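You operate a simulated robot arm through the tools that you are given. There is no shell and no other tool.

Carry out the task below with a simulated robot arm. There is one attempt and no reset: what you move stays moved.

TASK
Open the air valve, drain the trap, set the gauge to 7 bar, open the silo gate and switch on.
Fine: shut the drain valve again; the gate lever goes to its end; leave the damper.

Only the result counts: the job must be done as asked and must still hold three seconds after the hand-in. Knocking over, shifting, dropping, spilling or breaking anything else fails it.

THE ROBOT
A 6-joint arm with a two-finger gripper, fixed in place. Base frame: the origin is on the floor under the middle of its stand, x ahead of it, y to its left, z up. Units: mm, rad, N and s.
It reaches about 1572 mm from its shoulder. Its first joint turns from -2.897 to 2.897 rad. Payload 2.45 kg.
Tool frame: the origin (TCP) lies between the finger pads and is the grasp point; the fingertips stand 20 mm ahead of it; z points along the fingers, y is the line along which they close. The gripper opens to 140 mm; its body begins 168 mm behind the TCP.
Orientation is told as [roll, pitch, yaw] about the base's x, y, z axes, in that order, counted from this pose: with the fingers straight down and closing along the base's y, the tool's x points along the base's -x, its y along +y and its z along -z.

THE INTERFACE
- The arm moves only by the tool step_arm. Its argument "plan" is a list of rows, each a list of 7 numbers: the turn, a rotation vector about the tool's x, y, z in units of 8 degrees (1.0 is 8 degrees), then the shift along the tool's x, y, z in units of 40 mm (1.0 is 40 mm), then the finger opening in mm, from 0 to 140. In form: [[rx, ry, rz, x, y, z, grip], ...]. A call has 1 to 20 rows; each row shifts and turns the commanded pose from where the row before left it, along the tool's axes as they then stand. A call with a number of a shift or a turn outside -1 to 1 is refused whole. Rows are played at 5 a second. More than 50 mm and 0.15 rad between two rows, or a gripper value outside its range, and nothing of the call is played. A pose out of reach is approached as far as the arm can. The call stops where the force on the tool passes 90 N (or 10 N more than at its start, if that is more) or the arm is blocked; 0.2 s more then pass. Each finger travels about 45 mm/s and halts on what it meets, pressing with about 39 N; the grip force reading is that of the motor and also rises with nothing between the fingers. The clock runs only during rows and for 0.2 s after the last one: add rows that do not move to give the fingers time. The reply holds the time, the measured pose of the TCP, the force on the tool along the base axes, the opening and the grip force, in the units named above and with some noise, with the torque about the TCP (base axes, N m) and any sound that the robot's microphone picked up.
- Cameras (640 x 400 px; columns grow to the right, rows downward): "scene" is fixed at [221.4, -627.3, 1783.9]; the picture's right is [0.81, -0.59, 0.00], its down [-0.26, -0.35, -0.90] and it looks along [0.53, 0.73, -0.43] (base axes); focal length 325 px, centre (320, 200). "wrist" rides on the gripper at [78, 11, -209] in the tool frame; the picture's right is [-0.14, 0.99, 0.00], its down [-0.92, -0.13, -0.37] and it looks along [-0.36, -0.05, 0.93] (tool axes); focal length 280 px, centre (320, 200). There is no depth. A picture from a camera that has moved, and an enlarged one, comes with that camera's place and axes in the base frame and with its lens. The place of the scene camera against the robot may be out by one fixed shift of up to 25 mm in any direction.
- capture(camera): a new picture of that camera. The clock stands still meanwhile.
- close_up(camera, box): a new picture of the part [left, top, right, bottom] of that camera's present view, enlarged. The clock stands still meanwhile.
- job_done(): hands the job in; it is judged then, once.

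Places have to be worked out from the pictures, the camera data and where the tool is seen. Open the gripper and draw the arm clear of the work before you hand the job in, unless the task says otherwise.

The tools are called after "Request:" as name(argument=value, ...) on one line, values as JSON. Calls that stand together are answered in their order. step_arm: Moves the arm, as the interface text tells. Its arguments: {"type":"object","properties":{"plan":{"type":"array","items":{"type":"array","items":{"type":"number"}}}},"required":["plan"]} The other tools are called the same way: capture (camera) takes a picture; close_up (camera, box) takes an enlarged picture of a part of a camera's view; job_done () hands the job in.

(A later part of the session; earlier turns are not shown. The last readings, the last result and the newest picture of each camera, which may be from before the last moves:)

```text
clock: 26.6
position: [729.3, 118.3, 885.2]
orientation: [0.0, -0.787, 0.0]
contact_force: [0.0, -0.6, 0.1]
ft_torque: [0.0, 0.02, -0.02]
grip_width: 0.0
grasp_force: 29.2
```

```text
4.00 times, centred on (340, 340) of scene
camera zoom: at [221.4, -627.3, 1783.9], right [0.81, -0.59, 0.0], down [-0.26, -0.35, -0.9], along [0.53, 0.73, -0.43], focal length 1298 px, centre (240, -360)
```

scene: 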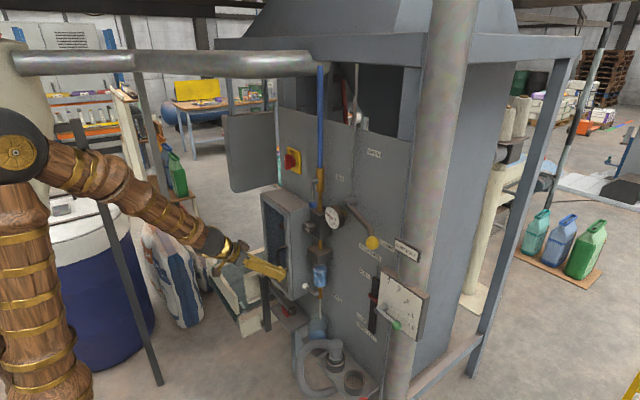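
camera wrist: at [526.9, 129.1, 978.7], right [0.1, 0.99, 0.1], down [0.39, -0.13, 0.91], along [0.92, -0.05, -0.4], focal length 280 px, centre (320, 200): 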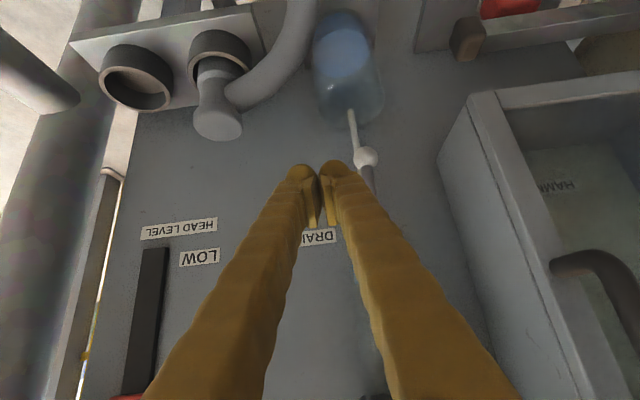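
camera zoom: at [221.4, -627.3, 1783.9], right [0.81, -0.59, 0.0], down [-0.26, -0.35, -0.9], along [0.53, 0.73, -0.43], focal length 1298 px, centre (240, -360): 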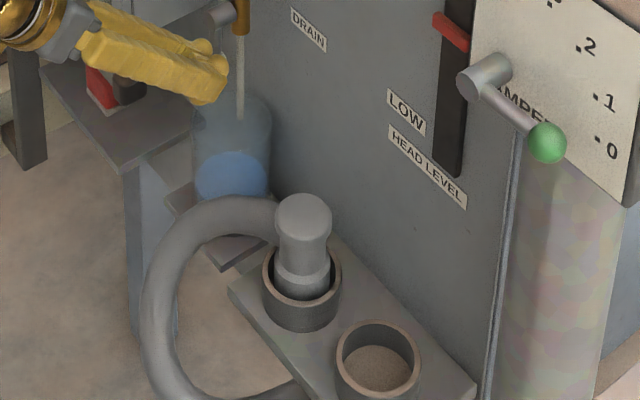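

The bowl is empty now. I bring the fingers in beside the lever on its −y side and sweep it back toward +y, staying above the cup rim (≈775).

Request:
step_arm(plan=[[0, 0, 0, 0.0975, 0, 0.91, 0], [0, 0, 0, 0.0975, 0, 0.91, 0], [0, 0, 0, 0, 0.2, 0, 0], [0, 0, 0, 0, 0.25, 0, 0], [0, 0, 0, 0, 0.25, 0, 0], [0, 0, 0, 0, 0, 0, 0]])

Request:
capture(camera="wrist")

Request:
close_up(camera="scene", box=[240, 260, 400, 360])

```text
clock: 28.0
position: [777.7, 148.0, 828.1]
orientation: [0.001, -0.787, 0.0]
contact_force: [1.1, 0.2, -0.5]
ft_torque: [-0.01, -0.01, -0.01]
grip_width: 0.0
grasp_force: 29.2
```

```text
taken
camera wrist: at [574.3, 157.5, 922.4], right [0.1, 0.99, 0.1], down [0.39, -0.13, 0.91], along [0.92, -0.05, -0.4], focal length 280 px, centre (320, 200)
```

wrist: 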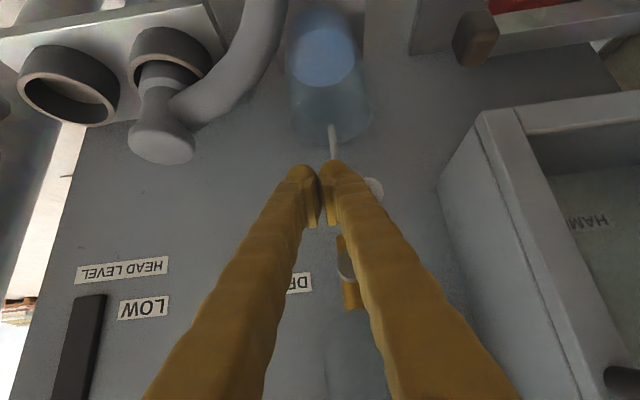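

```text
4.00 times, centred on (320, 310) of scene
camera zoom: at [221.4, -627.3, 1783.9], right [0.81, -0.59, 0.0], down [-0.26, -0.35, -0.9], along [0.53, 0.73, -0.43], focal length 1298 px, centre (320, -240)
```

zoom: 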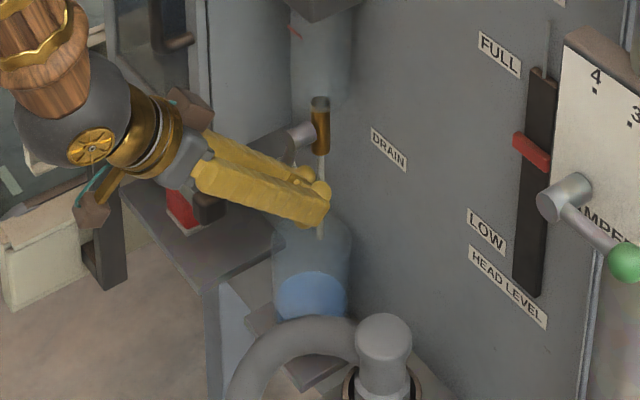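

The lever is moving back (ball at y≈190). I keep sweeping +y so the fingers get underneath the ball, then begin raising.

Request:
step_arm(plan=[[0, 0, 0, 0, 0.25, 0, 0], [0, 0, 0, 0, 0.25, 0, 0], [0, 0, 0, 0, 0.25, 0, 0], [0, 0, 0, 0, 0.25, 0, 0], [0, 0, 0, 0, 0.25, 0, 0], [0, 0, 0, 0, 0.2, 0, 0], [0, 0, 0, 0, 0, 0, 0]])

Request:
capture(camera="wrist")

Request:
close_up(camera="scene", box=[240, 260, 400, 360])

```text
clock: 29.6
position: [778.0, 204.9, 828.9]
orientation: [0.0, -0.786, 0.0]
contact_force: [0.6, -0.5, 0.0]
ft_torque: [0.02, 0.01, -0.01]
grip_width: 0.1
grasp_force: 30.1
```

```text
taken
camera wrist: at [574.1, 214.4, 922.7], right [0.1, 0.99, 0.1], down [0.39, -0.13, 0.91], along [0.92, -0.05, -0.4], focal length 280 px, centre (320, 200)
```

wrist: 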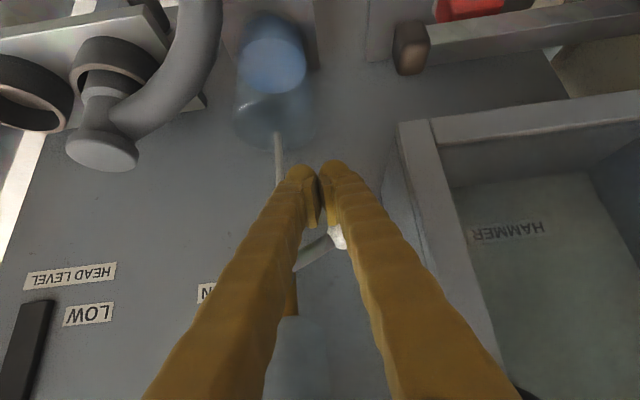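

```text
4.00 times, centred on (320, 310) of scene
camera zoom: at [221.4, -627.3, 1783.9], right [0.81, -0.59, 0.0], down [-0.26, -0.35, -0.9], along [0.53, 0.73, -0.43], focal length 1298 px, centre (320, -240)
```

zoom: 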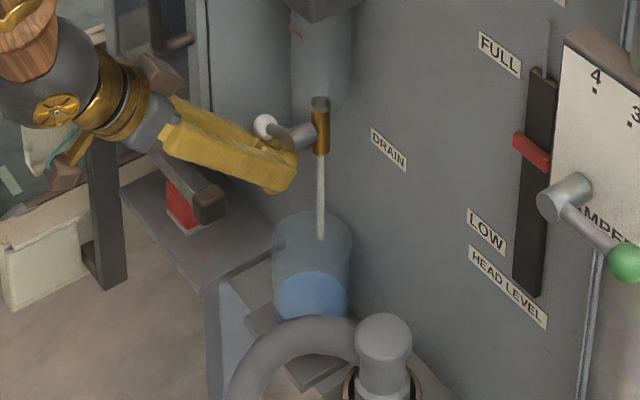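

The fingers are under the ball (lever about 70° back). I raise in small steps until the closed stop is felt.

Request:
step_arm(plan=[[0, 0, 0, -0.106, 0.1, -0.106, 0], [0, 0, 0, -0.106, 0.1, -0.106, 0], [0, 0, 0, -0.088, 0, -0.088, 0], [0, 0, 0, 0, 0, 0, 0]])

Request:
capture(camera="wrist")

Request:
close_up(camera="scene", box=[260, 250, 380, 325])

```text
clock: 30.6
position: [776.1, 212.6, 845.8]
orientation: [0.001, -0.788, -0.001]
contact_force: [-1.7, 0.5, -0.1]
ft_torque: [-0.01, -0.02, 0.0]
grip_width: 0.0
grasp_force: 29.7
```

```text
taken
camera wrist: at [573.7, 222.5, 939.2], right [0.1, 0.99, 0.1], down [0.39, -0.13, 0.91], along [0.92, -0.05, -0.4], focal length 280 px, centre (320, 200)
```

wrist: 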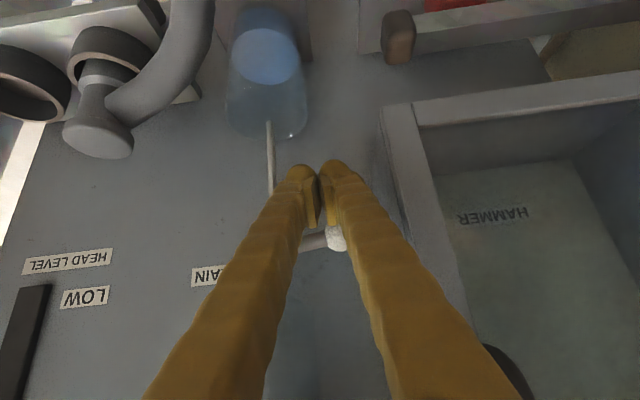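

```text
5.33 times, centred on (320, 288) of scene
camera zoom: at [221.4, -627.3, 1783.9], right [0.81, -0.59, 0.0], down [-0.26, -0.35, -0.9], along [0.53, 0.73, -0.43], focal length 1731 px, centre (320, -267)
```

zoom: 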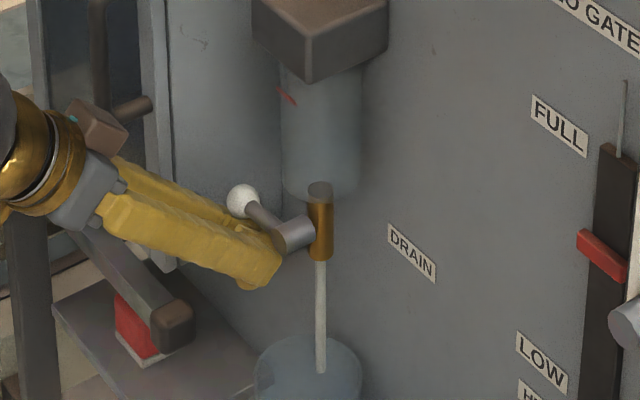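

The lever looks almost horizontal again (ball z≈881, started at 884.5). I nudge up in small steps to reach the closed stop.

Request:
step_arm(plan=[[0, 0, 0, -0.053, 0, -0.053, 0], [0, 0, 0, -0.053, 0, -0.053, 0], [0, 0, 0, -0.053, 0, -0.053, 0], [0, 0, 0, 0, 0, 0, 0]])

Request:
close_up(camera="scene", box=[260, 250, 380, 325])

```text
clock: 31.6
position: [775.7, 213.6, 854.9]
orientation: [-0.001, -0.787, 0.001]
contact_force: [-4.3, -1.9, -6.9]
ft_torque: [0.02, -0.07, 0.06]
grip_width: 0.0
grasp_force: 29.2
```

```text
5.33 times, centred on (320, 288) of scene
camera zoom: at [221.4, -627.3, 1783.9], right [0.81, -0.59, 0.0], down [-0.26, -0.35, -0.9], along [0.53, 0.73, -0.43], focal length 1731 px, centre (320, -267)
```

zoom: 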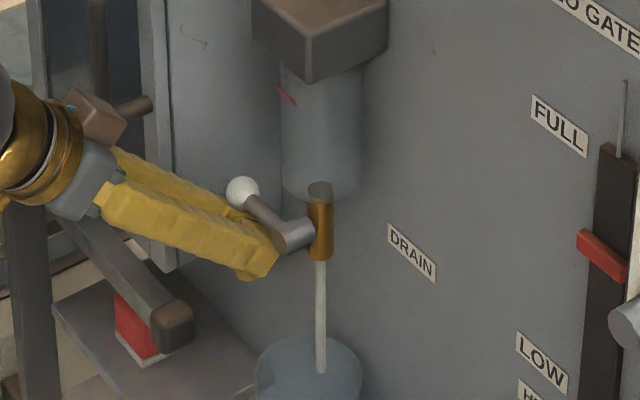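

Resistance is starting (≈8 N). One more small nudge to confirm it's on the stop.

Request:
step_arm(plan=[[0, 0, 0, -0.045, 0, -0.045, 0], [0, 0, 0, 0, 0, 0, 0]])

Request:
capture(camera="wrist")

```text
clock: 32.2
position: [775.2, 211.9, 856.6]
orientation: [0.0, -0.786, 0.001]
contact_force: [-14.3, -2.4, -20.2]
ft_torque: [-0.04, -0.13, 0.2]
grip_width: 0.0
grasp_force: 29.7
```

```text
taken
camera wrist: at [573.0, 222.9, 949.7], right [0.1, 0.99, 0.1], down [0.39, -0.13, 0.91], along [0.92, -0.05, -0.4], focal length 280 px, centre (320, 200)
```

wrist: 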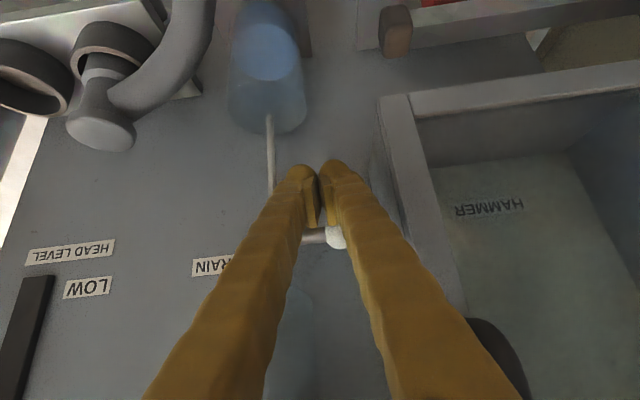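

The drain valve is shut on its stop. I lower off the lever, slide back out, rise and level the tool in front of the regulator, opening the fingers.

Request:
step_arm(plan=[[0, 0, 0, 0.19, 0, 0.19, 0], [0, 0, 0, 0, 0, -1, 0], [0, 0, 0, 0, 0, -1, 0], [0, 0, 0, 0, 0, -1, 0], [0, 0, 0, -0.675, -0.25, -0.9, 0], [0, 0, 0, -0.675, -0.25, -0.9, 0], [0, 0, 0, -0.675, -0.25, -0.9, 0], [0, 0, 0, -0.675, -0.25, -0.9, 0], [0, 0, 0, -0.675, -0.2, -0.9, 0], [0, 0, 0, -0.675, 0, -0.9, 0], [0, 0, 0, 0, 0, 0, 0]])

Request:
capture(camera="wrist")

Request:
close_up(camera="scene", box=[240, 180, 400, 280])

Request:
close_up(camera="scene", box=[260, 250, 380, 325])

```text
clock: 34.6
position: [651.4, 166.0, 1198.7]
orientation: [0.001, -0.787, 0.0]
contact_force: [-0.1, -0.2, 0.3]
ft_torque: [0.0, -0.02, 0.01]
grip_width: 0.0
grasp_force: 28.7
```

```text
taken
camera wrist: at [449.7, 176.3, 1291.6], right [0.1, 0.99, 0.1], down [0.39, -0.13, 0.91], along [0.92, -0.05, -0.4], focal length 280 px, centre (320, 200)
```

wrist: 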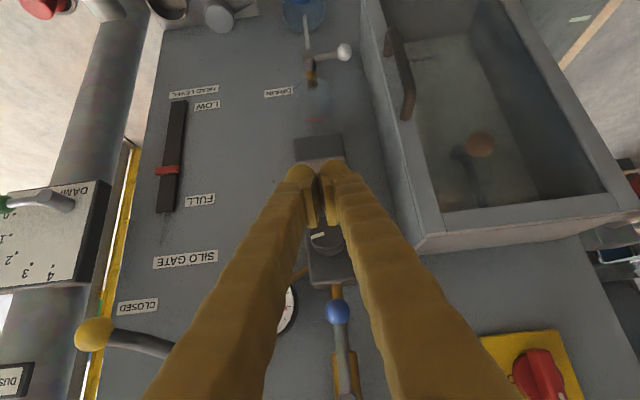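

```text
4.00 times, centred on (320, 230) of scene
camera zoom: at [221.4, -627.3, 1783.9], right [0.81, -0.59, 0.0], down [-0.26, -0.35, -0.9], along [0.53, 0.73, -0.43], focal length 1298 px, centre (320, 80)
```

zoom: 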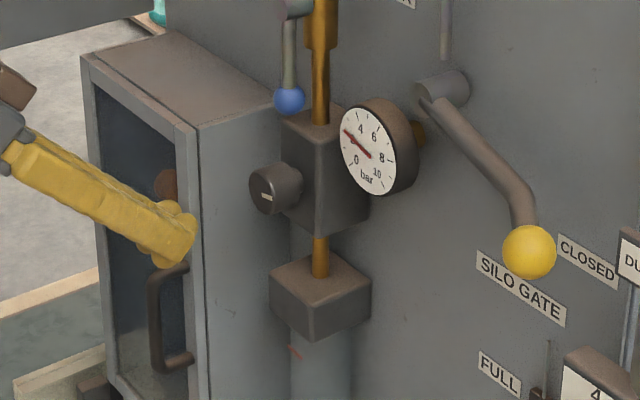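

```text
5.33 times, centred on (320, 288) of scene
camera zoom: at [221.4, -627.3, 1783.9], right [0.81, -0.59, 0.0], down [-0.26, -0.35, -0.9], along [0.53, 0.73, -0.43], focal length 1731 px, centre (320, -267)
```

zoom: 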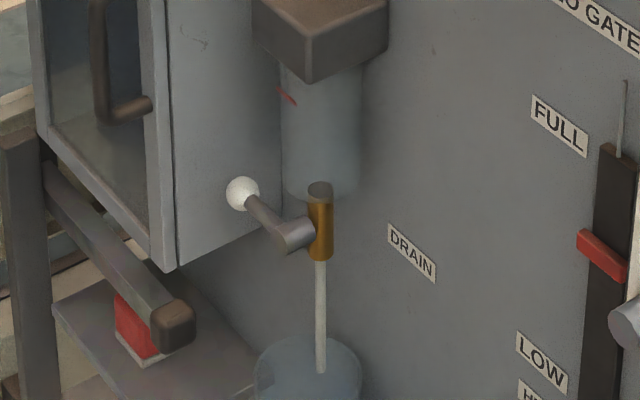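

Drain is shut and the bowl empty; gauge at about 2 bar. I level the tool in place and open the fingers to 70 mm in front of the regulator knob.

Request:
step_arm(plan=[[0, -1, 0, 0, 0, 0, 70], [0, -1, 0, 0, 0, 0, 70], [0, -1, 0, 0, 0, 0, 70], [0, -1, 0, 0, 0, 0, 70], [0, -1, 0, 0, 0, 0, 70], [0, -0.61, 0, 0, 0, 0, 70], [0, 0, 0, 0, 0, 0, 70]])

Request:
capture(camera="wrist")

Request:
close_up(camera="wrist", box=[220, 60, 420, 185])

```text
clock: 36.2
position: [674.5, 177.3, 1220.0]
orientation: [0.373, -1.572, -0.373]
contact_force: [-0.7, 0.1, 0.4]
ft_torque: [0.02, 0.02, 0.01]
grip_width: 70.0
grasp_force: 0.0
out of reach, approached as far as the arm can: row 5, 6
```

```text
taken
camera wrist: at [466.2, 186.9, 1142.2], right [0.0, 0.99, 0.14], down [-0.37, -0.13, 0.92], along [0.93, -0.05, 0.36], focal length 280 px, centre (320, 200)
```

wrist: 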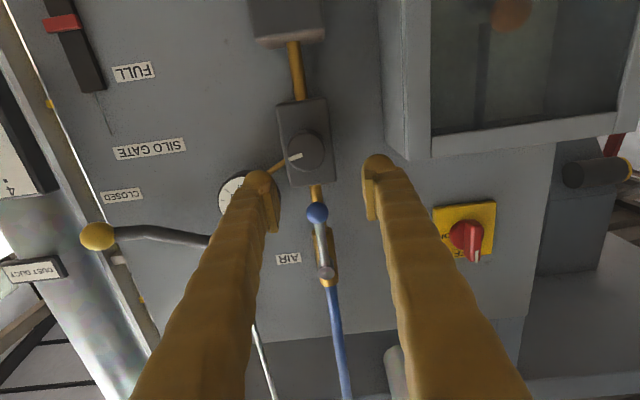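

```text
3.20 times, centred on (320, 122) of wrist
camera zoom: at [466.2, 186.9, 1142.2], right [0.0, 0.99, 0.14], down [-0.37, -0.13, 0.92], along [0.93, -0.05, 0.36], focal length 897 px, centre (320, 448)
```

zoom: 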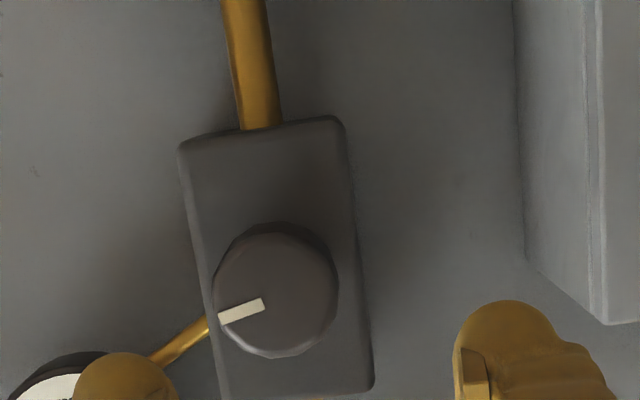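

The tool is level and the knob face shows at about (752, 164, 1200), diameter 40 mm. I align with it and advance so the pads straddle it.

Request:
step_arm(plan=[[0, 0, 0, 0, -0.33, 0.7, 70], [0, 0, 0, 0.25, 0, 0.5, 70], [0, 0, 0, 0.25, 0, 0.45, 70], [0, 0, 0, 0, 0, 0, 70]])

Request:
capture(camera="wrist")

Request:
close_up(camera="scene", box=[240, 180, 400, 280])

```text
clock: 37.2
position: [739.5, 163.4, 1199.6]
orientation: [0.685, -1.571, -0.687]
contact_force: [0.0, -1.2, 0.2]
ft_torque: [0.0, -0.02, 0.01]
grip_width: 69.9
grasp_force: 0.1
```

```text
taken
camera wrist: at [532.6, 173.5, 1122.2], right [0.0, 0.99, 0.14], down [-0.37, -0.13, 0.92], along [0.93, -0.05, 0.36], focal length 280 px, centre (320, 200)
```

wrist: 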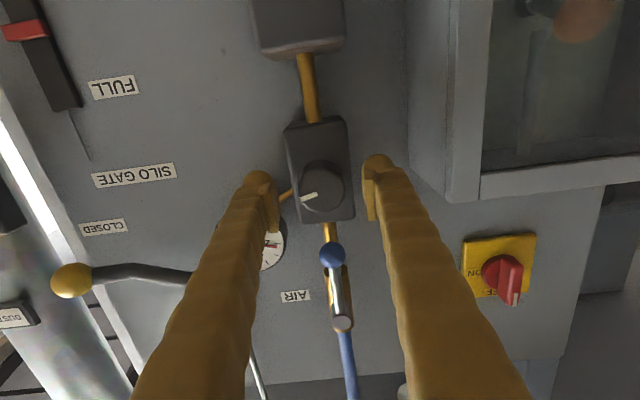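

```text
4.00 times, centred on (320, 230) of scene
camera zoom: at [221.4, -627.3, 1783.9], right [0.81, -0.59, 0.0], down [-0.26, -0.35, -0.9], along [0.53, 0.73, -0.43], focal length 1298 px, centre (320, 80)
```

zoom: 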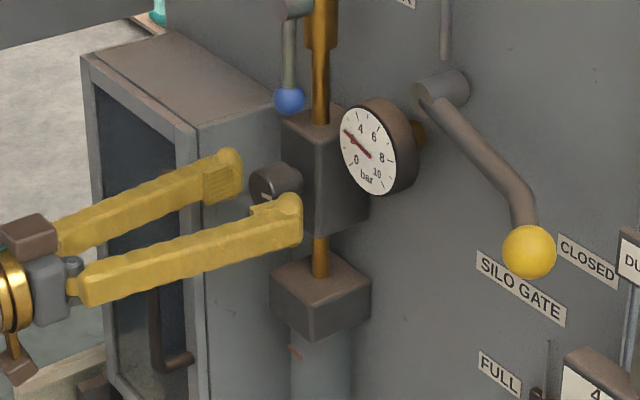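

Well aligned with the knob. I advance the last 14 mm and close on it.

Request:
step_arm(plan=[[0, 0, 0, 0, 0, 0.35, 70], [0, 0, 0, 0, 0, 0, 30], [0, 0, 0, 0, 0, 0, 30], [0, 0, 0, 0, 0, 0, 30], [0, 0, 0, 0, 0, 0, 30]])

Request:
close_up(camera="scene", box=[260, 190, 380, 265])

```text
clock: 38.4
position: [755.0, 165.4, 1200.4]
orientation: [-2.288, -1.572, 2.288]
contact_force: [3.6, 12.4, 2.4]
ft_torque: [0.01, -0.05, 0.12]
grip_width: 40.2
grasp_force: 44.7
```

```text
5.33 times, centred on (320, 228) of scene
camera zoom: at [221.4, -627.3, 1783.9], right [0.81, -0.59, 0.0], down [-0.26, -0.35, -0.9], along [0.53, 0.73, -0.43], focal length 1731 px, centre (320, 53)
```

zoom: 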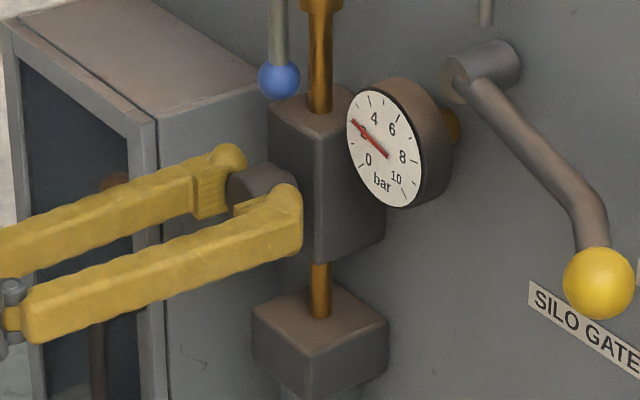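

The knob is gripped at 40 mm width. I turn it clockwise by 24° as a test and read the gauge.

Request:
step_arm(plan=[[0, 0, 1, 0, 0, 0, 30], [0, 0, 1, 0, 0, 0, 30], [0, 0, 1, 0, 0, 0, 30], [0, 0, 0, 0, 0, 0, 30], [0, 0, 0, 0, 0, 0, 30]])

Request:
close_up(camera="scene", box=[300, 190, 380, 240])

Request:
capture(camera="wrist")

```text
clock: 39.1
position: [746.5, 183.9, 1246.2]
orientation: [1.561, -1.318, -1.608]
contact_force: [-4.0, -45.4, 40.6]
ft_torque: [-2.46, -0.3, -0.4]
grip_width: 52.6
grasp_force: 16.8
out of reach, approached as far as the arm can: row 1, 2, 3
stopped in row 3: the force on the tool passed its limit at 99 N (the readings are from after the stop); the commanded pose is now the measured one
```

```text
8.00 times, centred on (340, 215) of scene
camera zoom: at [221.4, -627.3, 1783.9], right [0.81, -0.59, 0.0], down [-0.26, -0.35, -0.9], along [0.53, 0.73, -0.43], focal length 2597 px, centre (160, 80)
```

zoom: 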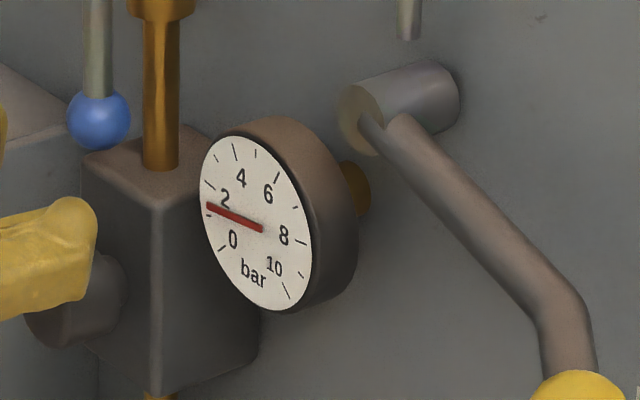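

```text
taken
camera wrist: at [540.1, 223.5, 1175.2], right [0.04, 0.92, 0.38], down [-0.38, -0.34, 0.86], along [0.92, -0.18, 0.34], focal length 280 px, centre (320, 200)
```

wrist: 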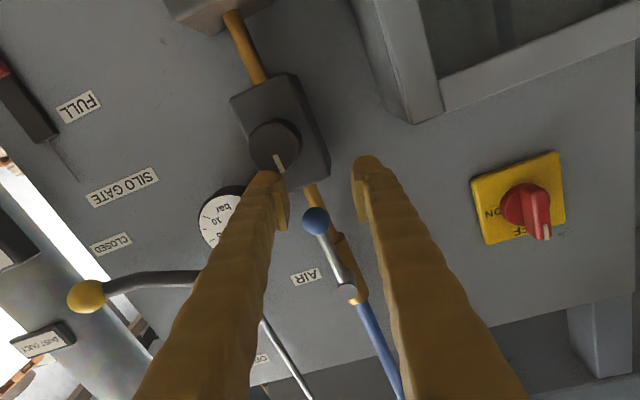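

The wrist couldn't make that clockwise roll here and the hand slid up off the knob, dragging it counter-clockwise (gauge fell to about 1 bar), so clockwise does raise pressure. I open the fingers, back straight off, and test in free space which roll direction is available.

Request:
step_arm(plan=[[0, 0, 0, 0, 0, 0, 70], [0, 0, 0, 0, 0, 0, 70], [0, 0, 0, 0, 0, -0.7, 70], [0, 0, 0, 0, 0, -0.7, 70], [0, 0, 0, 0, 0, -0.7, 70], [0, 0, 0, 0, 0, 0, 70]])

Request:
capture(camera="scene")

Request:
close_up(camera="scene", box=[240, 180, 400, 280])

Request:
capture(camera="wrist")

```text
clock: 40.5
position: [663.9, 191.7, 1242.4]
orientation: [1.526, -1.316, -1.567]
contact_force: [-0.7, 1.0, 0.2]
ft_torque: [-0.02, 0.0, 0.01]
grip_width: 69.7
grasp_force: 0.1
```

```text
taken
```

scene: 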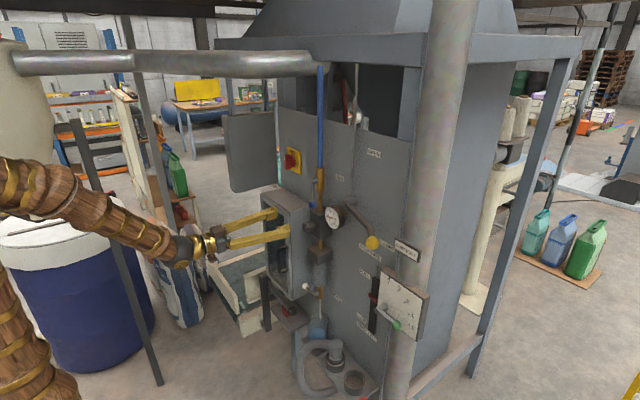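

```text
4.00 times, centred on (320, 230) of scene
camera zoom: at [221.4, -627.3, 1783.9], right [0.81, -0.59, 0.0], down [-0.26, -0.35, -0.9], along [0.53, 0.73, -0.43], focal length 1298 px, centre (320, 80)
```

zoom: 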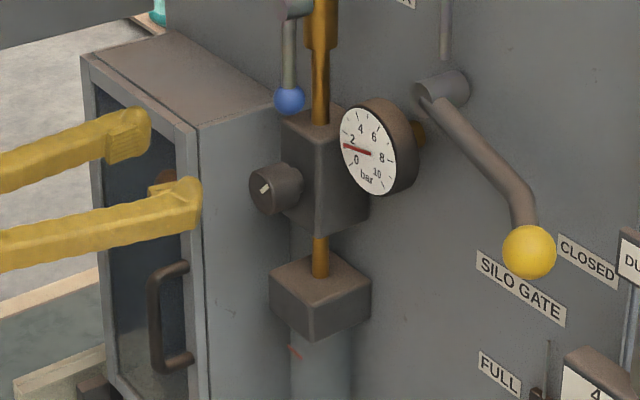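

```text
taken
camera wrist: at [455.4, 228.8, 1172.7], right [0.04, 0.92, 0.38], down [-0.37, -0.34, 0.86], along [0.93, -0.18, 0.33], focal length 280 px, centre (320, 200)
```

wrist: 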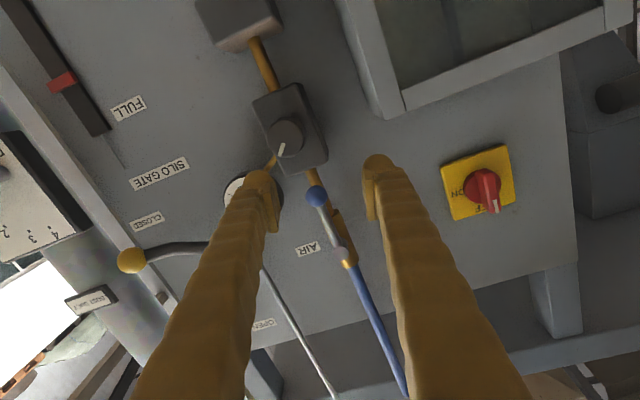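

The roll seems limited in the clockwise direction here, so I test rolling counter-clockwise in free space (also correcting the small yaw), aiming toward a flipped-wrist orientation that would leave clockwise travel for the knob.

Request:
step_arm(plan=[[-0.3, 0.08, 0, 0, 0, 0, 70], [0, 0, -1, 0, 0, 0, 70], [0, 0, -1, 0, 0, 0, 70], [0, 0, -1, 0, 0, 0, 70], [0, 0, -1, 0, 0, 0, 70], [0, 0, -1, 0, 0, 0, 70], [0, 0, -1, 0, 0, 0, 70], [0, 0, 0, 0, 0, 0, 70]])

Request:
capture(camera="wrist")

Request:
capture(camera="scene")

```text
clock: 42.3
position: [663.0, 191.1, 1242.0]
orientation: [-1.55, -0.985, 1.557]
contact_force: [-0.7, 1.6, -0.5]
ft_torque: [0.01, 0.01, 0.01]
grip_width: 69.9
grasp_force: 0.1
```

```text
taken
camera wrist: at [454.0, 155.3, 1174.3], right [-0.01, 0.9, -0.43], down [-0.36, 0.4, 0.84], along [0.93, 0.16, 0.32], focal length 280 px, centre (320, 200)
```

wrist: 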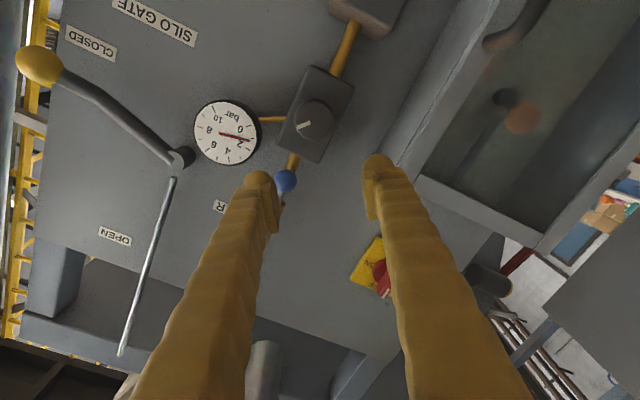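

```text
taken
```

scene: 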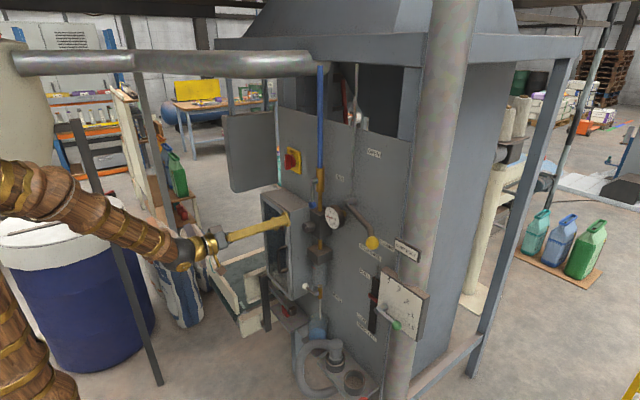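

Counter-clockwise roll is free. I continue rolling that way to see how far it goes.

Request:
step_arm(plan=[[0, 0, -1, 0, 0, 0, 70], [0, 0, -1, 0, 0, 0, 70], [0, 0, -1, 0, 0, 0, 70], [0, 0, -1, 0, 0, 0, 70], [0, 0, -1, 0, 0, 0, 70], [0, 0, -1, 0, 0, 0, 70], [0, 0, -1, 0, 0, 0, 70], [0, 0, -1, 0, 0, 0, 70], [0, 0, -1, 0, 0, 0, 70], [0, 0, -1, 0, 0, 0, 70], [0, 0, -1, 0, 0, 0, 70], [0, 0, -1, 0, 0, 0, 70], [0, 0, 0, 0, 0, 0, 70]])

Request:
capture(camera="wrist")

```text
clock: 45.1
position: [662.0, 190.9, 1244.2]
orientation: [-1.556, 0.691, 1.584]
contact_force: [-0.2, -0.2, 0.4]
ft_torque: [-0.01, 0.04, 0.04]
grip_width: 69.9
grasp_force: 0.1
```

```text
taken
camera wrist: at [455.3, 122.4, 1287.4], right [-0.01, -0.53, -0.85], down [-0.38, 0.79, -0.48], along [0.93, 0.32, -0.2], focal length 280 px, centre (320, 200)
```

wrist: 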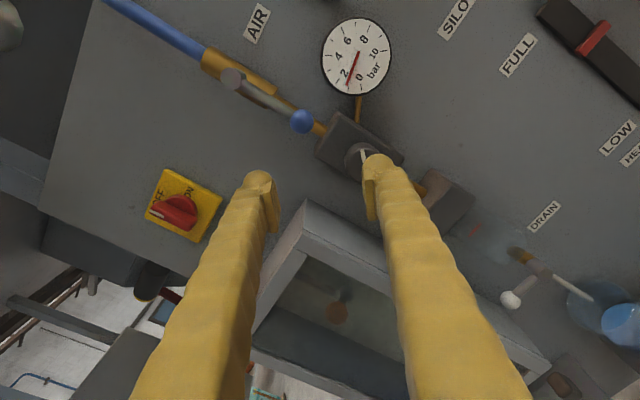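

Now rolled about −130°, and still no limit. I roll on to about −178° (camera above the gripper), so that I get nearly 180° of clockwise turn per grip.

Request:
step_arm(plan=[[0, 0, -1, 0, 0, 0, 70], [0, 0, -1, 0, 0, 0, 70], [0, 0, -1, 0, 0, 0, 70], [0, 0, -1, 0, 0, 0, 70], [0, 0, -1, 0, 0, 0, 70], [0, 0, -1, 0, 0, 0, 70], [0, 0, 0, 0, 0, 0, 70]])

Request:
capture(camera="wrist")

```text
clock: 46.7
position: [662.9, 191.0, 1242.2]
orientation: [-1.3, 1.529, 1.843]
contact_force: [0.3, -0.1, 0.3]
ft_torque: [-0.03, -0.02, -0.01]
grip_width: 69.8
grasp_force: 0.1
```

```text
taken
camera wrist: at [455.8, 175.3, 1323.2], right [0.0, -0.98, -0.18], down [-0.38, 0.16, -0.91], along [0.93, 0.07, -0.37], focal length 280 px, centre (320, 200)
```

wrist: 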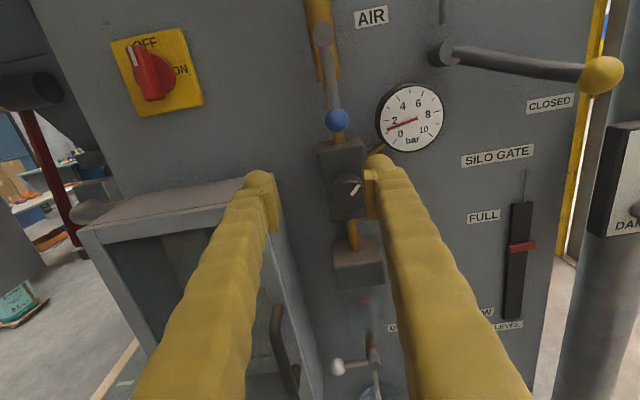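

The roll of about −178° is reachable and gives an upright view. I zoom in on the knob and gauge.

Request:
close_up(camera="wrist", box=[290, 80, 450, 180])

Request:
close_up(camera="wrist", box=[280, 130, 440, 230])

```text
4.00 times, centred on (370, 130) of wrist
camera zoom: at [455.8, 175.3, 1323.2], right [0.0, -0.98, -0.18], down [-0.38, 0.16, -0.91], along [0.93, 0.07, -0.37], focal length 1122 px, centre (120, 480)
```

zoom: 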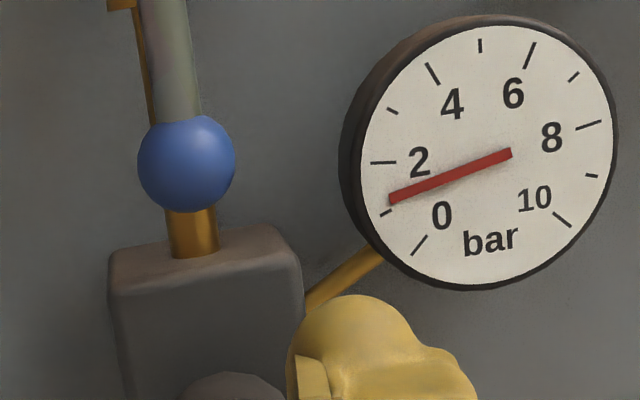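

```text
4.00 times, centred on (360, 180) of wrist
camera zoom: at [455.8, 175.3, 1323.2], right [0.0, -0.98, -0.18], down [-0.38, 0.16, -0.91], along [0.93, 0.07, -0.37], focal length 1122 px, centre (160, 280)
```

zoom: 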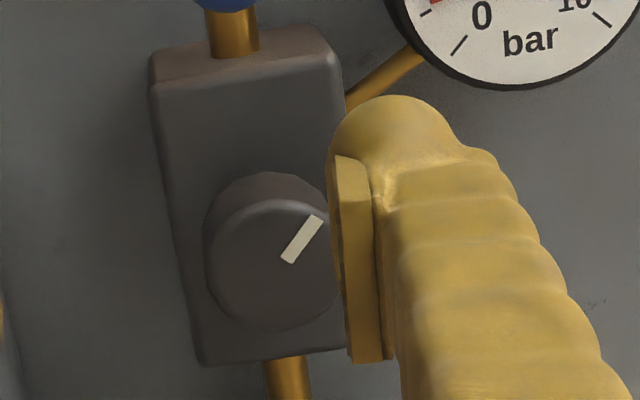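

The gauge reads about 1.15 bar, and about 33° of knob per bar is indicated, so I need roughly 190° clockwise. I align again with the knob (165, 1200) and advance to just in front of it.

Request:
step_arm(plan=[[0, 0, 0, -0.5, 0.345, 0, 70], [0, 0, 0, -0.5, 0.345, 0, 70], [0, 0, 0, 0, 0, 0.95, 70], [0, 0, 0, 0, 0, 0.95, 70], [0, 0, 0, 0, 0, 0, 70]])

Request:
capture(camera="wrist")

Request:
close_up(camera="wrist", box=[240, 120, 400, 220])

```text
clock: 47.9
position: [754.5, 174.0, 1212.9]
orientation: [-1.316, 1.528, 1.827]
contact_force: [-0.3, 0.6, 0.5]
ft_torque: [0.01, 0.03, -0.04]
grip_width: 70.1
grasp_force: 0.1
out of reach, approached as far as the arm can: row 1, 2
```

```text
taken
camera wrist: at [546.6, 158.1, 1294.0], right [0.0, -0.98, -0.18], down [-0.38, 0.17, -0.91], along [0.93, 0.07, -0.37], focal length 280 px, centre (320, 200)
```

wrist: 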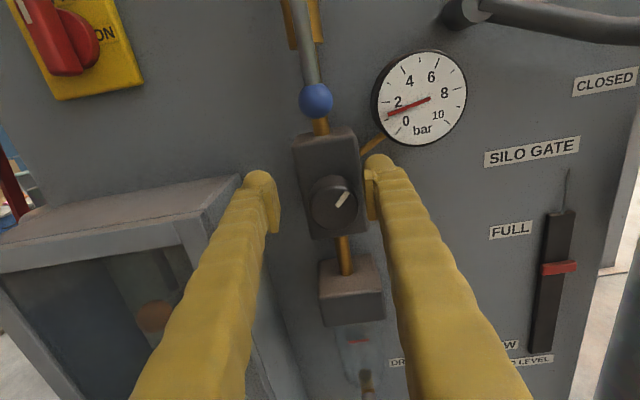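

```text
4.00 times, centred on (320, 170) of wrist
camera zoom: at [546.6, 158.1, 1294.0], right [0.0, -0.98, -0.18], down [-0.38, 0.17, -0.91], along [0.93, 0.07, -0.37], focal length 1122 px, centre (320, 320)
```

zoom: 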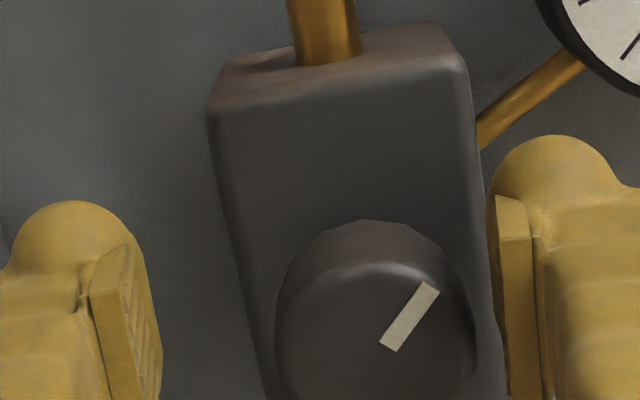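

The hand is around the knob but 9 mm left and 12 mm high. I shift it onto the knob's axis.

Request:
step_arm(plan=[[0, 0, 0, -0.15, 0.12, 0, 70], [0, 0, 0, -0.15, 0.11, 0, 70], [0, 0, 0, 0, 0, 0, 70]])

Request:
close_up(camera="wrist", box=[240, 120, 400, 220])

```text
clock: 48.7
position: [752.5, 162.5, 1199.9]
orientation: [-1.311, 1.527, 1.834]
contact_force: [0.2, 0.8, 0.7]
ft_torque: [0.01, -0.02, 0.02]
grip_width: 70.0
grasp_force: 0.1
```

```text
4.00 times, centred on (320, 170) of wrist
camera zoom: at [545.6, 148.4, 1280.8], right [0.0, -0.98, -0.18], down [-0.38, 0.17, -0.91], along [0.93, 0.07, -0.37], focal length 1122 px, centre (320, 320)
```

zoom: 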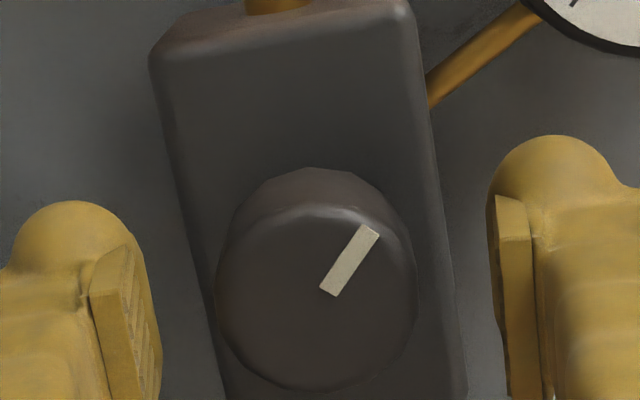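

The knob sits centred between the pads within about 1.5 mm. I correct that, advance 3 mm and grip.

Request:
step_arm(plan=[[0, 0, 0, 0, -0.04, 0.07, 70], [0, 0, 0, 0, 0, 0, 30], [0, 0, 0, 0, 0, 0, 30], [0, 0, 0, 0, 0, 0, 30], [0, 0, 0, 0, 0, 0, 30]])

```text
clock: 49.9
position: [755.7, 164.9, 1199.2]
orientation: [-1.309, 1.526, 1.831]
contact_force: [0.3, -24.2, -0.4]
ft_torque: [-0.02, 0.03, -0.27]
grip_width: 40.1
grasp_force: 44.6
```

Gripped (40 mm) with a small side load, which I relieve by under a millimetre while turning clockwise 16° as a test.

Request:
step_arm(plan=[[0, 0, 0, 0, 0.02, 0, 30], [0, 0, 1, 0, 0, 0, 30], [0, 0, 1, 0, 0, 0, 30], [0, 0, 0, 0, 0, 0, 30]])

Request:
capture(camera="wrist")

Request:
close_up(camera="scene", box=[300, 190, 380, 240])

```text
clock: 50.9
position: [755.1, 165.3, 1199.8]
orientation: [-1.532, 1.248, 1.61]
contact_force: [4.8, -4.4, -6.3]
ft_torque: [0.04, 0.14, 0.0]
grip_width: 39.7
grasp_force: 45.5
```

```text
taken
camera wrist: at [547.9, 128.2, 1273.5], right [0.0, -0.9, -0.44], down [-0.38, 0.41, -0.83], along [0.93, 0.17, -0.34], focal length 280 px, centre (320, 200)
```

wrist: 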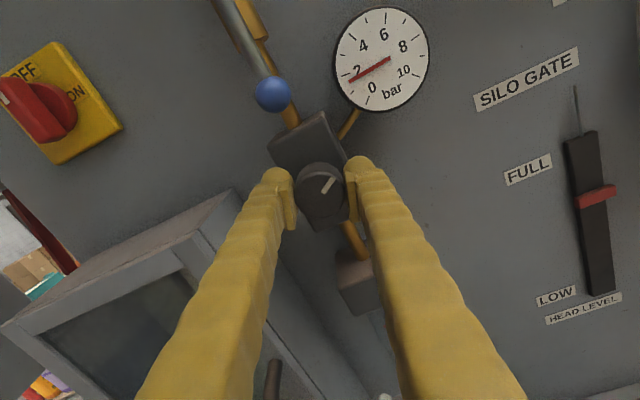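

```text
8.00 times, centred on (340, 215) of scene
camera zoom: at [221.4, -627.3, 1783.9], right [0.81, -0.59, 0.0], down [-0.26, -0.35, -0.9], along [0.53, 0.73, -0.43], focal length 2597 px, centre (160, 80)
```

zoom: 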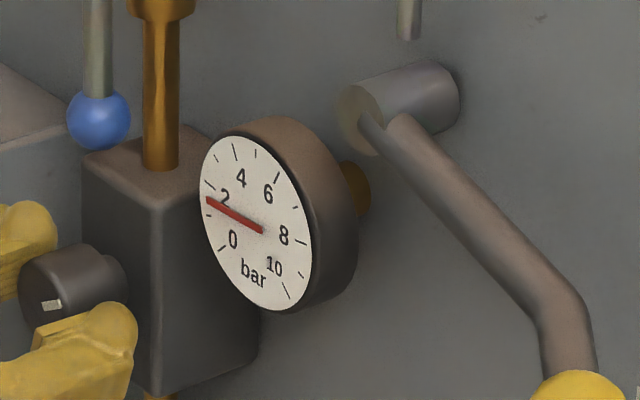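

It works: pressure went up to about 1.6 bar at ~35°/bar with low forces. I continue clockwise by 96°.

Request:
step_arm(plan=[[0, 0, 1, 0, 0, 0, 30], [0, 0, 1, 0, 0, 0, 30], [0, 0, 1, 0, 0, 0, 30], [0, 0, 1, 0, 0, 0, 30], [0, 0, 1, 0, 0, 0, 30], [0, 0, 1, 0, 0, 0, 30], [0, 0, 1, 0, 0, 0, 30], [0, 0, 1, 0, 0, 0, 30], [0, 0, 1, 0, 0, 0, 30], [0, 0, 1, 0, 0, 0, 30], [0, 0, 1, 0, 0, 0, 30], [0, 0, 1, 0, 0, 0, 30], [0, 0, 0, 0, 0, 0, 30]])

Request:
capture(camera="wrist")

Request:
close_up(camera="scene", box=[300, 190, 380, 240])

```text
clock: 53.7
position: [754.9, 165.4, 1200.6]
orientation: [-1.558, -0.428, 1.566]
contact_force: [18.8, 12.3, 10.9]
ft_torque: [0.01, -0.1, 0.11]
grip_width: 39.8
grasp_force: 44.6
```

```text
taken
camera wrist: at [546.3, 97.1, 1161.3], right [-0.01, 0.54, -0.84], down [-0.36, 0.78, 0.5], along [0.93, 0.31, 0.19], focal length 280 px, centre (320, 200)
```

wrist: 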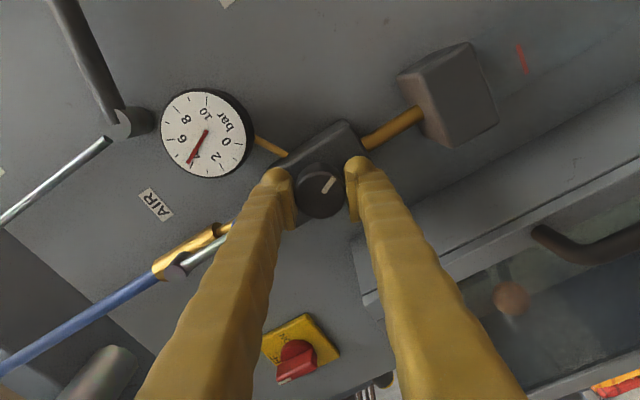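

```text
8.00 times, centred on (340, 215) of scene
camera zoom: at [221.4, -627.3, 1783.9], right [0.81, -0.59, 0.0], down [-0.26, -0.35, -0.9], along [0.53, 0.73, -0.43], focal length 2597 px, centre (160, 80)
```

zoom: 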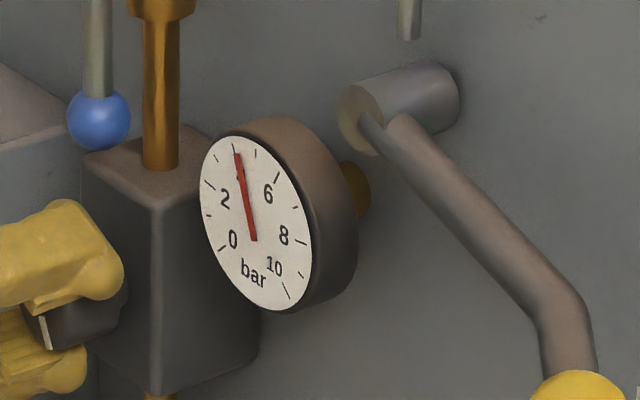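

Gauge is about 4.2 bar with the roll at about −66°. I turn 56° more, staying short of the roll limit.

Request:
step_arm(plan=[[0, 0, 1, 0, 0, 0, 30], [0, 0, 1, 0, 0, 0, 30], [0, 0, 1, 0, 0, 0, 30], [0, 0, 1, 0, 0, 0, 30], [0, 0, 1, 0, 0, 0, 30], [0, 0, 1, 0, 0, 0, 30], [0, 0, 0, 0, 0, 0, 30]])

Request:
capture(camera="wrist")

Request:
close_up(camera="scene", box=[300, 190, 380, 240])

```text
clock: 55.3
position: [754.0, 164.9, 1201.0]
orientation: [-1.535, -1.265, 1.538]
contact_force: [-16.5, 10.7, 20.2]
ft_torque: [-0.04, -0.29, 0.14]
grip_width: 39.9
grasp_force: 44.7
```

```text
taken
camera wrist: at [545.7, 150.0, 1125.9], right [-0.01, 0.99, -0.17], down [-0.36, 0.15, 0.92], along [0.93, 0.06, 0.35], focal length 280 px, centre (320, 200)
```

wrist: 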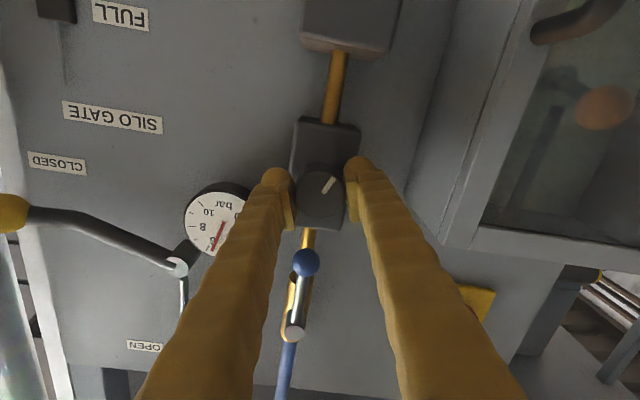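

```text
8.00 times, centred on (340, 215) of scene
camera zoom: at [221.4, -627.3, 1783.9], right [0.81, -0.59, 0.0], down [-0.26, -0.35, -0.9], along [0.53, 0.73, -0.43], focal length 2597 px, centre (160, 80)
```

zoom: 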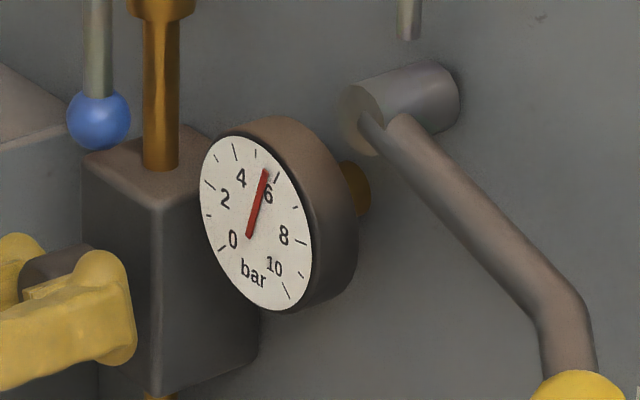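

Gauge is about 5.6 bar; ~48° remain. I release, back off, and check the gauge holds before rolling back for a second grip.

Request:
step_arm(plan=[[0, 0, 0, 0, 0, 0, 70], [0, 0, 0, 0, 0, 0, 70], [0, 0, 0, 0, 0, 0, 70], [0, 0, 0, 0, 0, -0.4, 70], [0, 0, 0, 0, 0, -0.4, 70], [0, 0, 0, 0, 0, -0.3, 70], [0, 0, 0, 0, 0, 0, 70]])

Request:
close_up(camera="scene", box=[300, 190, 380, 240])

```text
clock: 56.9
position: [712.5, 165.3, 1200.1]
orientation: [-1.533, -1.265, 1.537]
contact_force: [0.3, -0.3, 0.0]
ft_torque: [-0.01, 0.01, -0.01]
grip_width: 69.8
grasp_force: 0.1
```

```text
8.00 times, centred on (340, 215) of scene
camera zoom: at [221.4, -627.3, 1783.9], right [0.81, -0.59, 0.0], down [-0.26, -0.35, -0.9], along [0.53, 0.73, -0.43], focal length 2597 px, centre (160, 80)
```

zoom: 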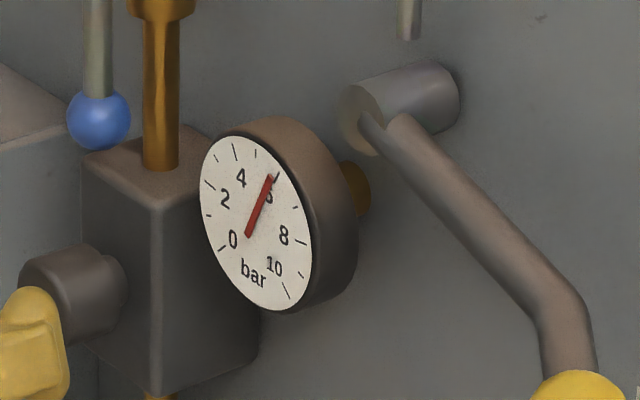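

The gauge crept up to about 5.9 after release, so it lags; I'll let it settle while rolling the wrist back counter-clockwise.

Request:
step_arm(plan=[[0, 0, -1, 0, 0, 0, 70], [0, 0, -1, 0, 0, 0, 70], [0, 0, -1, 0, 0, 0, 70], [0, 0, -1, 0, 0, 0, 70], [0, 0, -1, 0, 0, 0, 70], [0, 0, -1, 0, 0, 0, 70], [0, 0, -1, 0, 0, 0, 70], [0, 0, -1, 0, 0, 0, 70], [0, 0, -1, 0, 0, 0, 70], [0, 0, -1, 0, 0, 0, 70], [0, 0, -1, 0, 0, 0, 70], [0, 0, -1, 0, 0, 0, 70], [0, 0, -1, 0, 0, 0, 70], [0, 0, -1, 0, 0, 0, 70], [0, 0, -1, 0, 0, 0, 70], [0, 0, -1, 0, 0, 0, 70], [0, 0, -1, 0, 0, 0, 70], [0, 0, -1, 0, 0, 0, 70], [0, 0, -1, 0, 0, 0, 70], [0, 0, -1, 0, 0, 0, 70]])

Request:
capture(camera="wrist")

Request:
close_up(camera="wrist", box=[320, 60, 480, 160])

Request:
close_up(camera="scene", box=[300, 190, 380, 240])

```text
clock: 61.1
position: [711.2, 164.3, 1200.4]
orientation: [-1.297, 1.53, 1.848]
contact_force: [-1.0, 0.3, 0.4]
ft_torque: [-0.02, 0.02, 0.0]
grip_width: 70.1
grasp_force: 0.1
```

```text
taken
camera wrist: at [504.1, 149.0, 1281.4], right [0.0, -0.98, -0.18], down [-0.38, 0.16, -0.91], along [0.93, 0.07, -0.37], focal length 280 px, centre (320, 200)
```

wrist: 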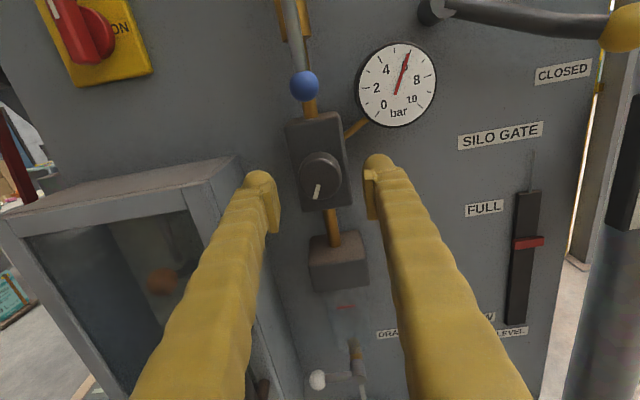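

```text
4.00 times, centred on (400, 110) of wrist
camera zoom: at [504.1, 149.0, 1281.4], right [0.0, -0.98, -0.18], down [-0.38, 0.16, -0.91], along [0.93, 0.07, -0.37], focal length 1122 px, centre (0, 560)
```

zoom: 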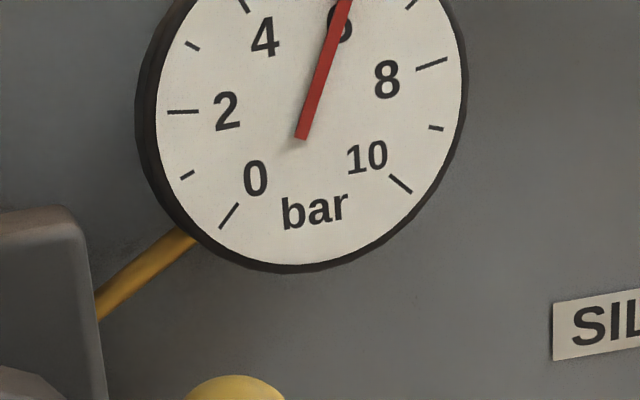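

```text
8.00 times, centred on (340, 215) of scene
camera zoom: at [221.4, -627.3, 1783.9], right [0.81, -0.59, 0.0], down [-0.26, -0.35, -0.9], along [0.53, 0.73, -0.43], focal length 2597 px, centre (160, 80)
```

zoom: 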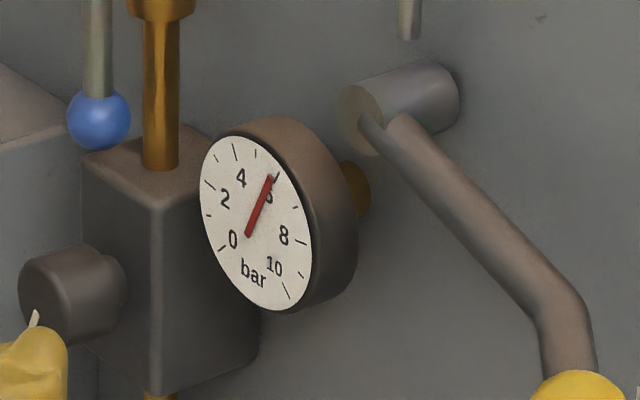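

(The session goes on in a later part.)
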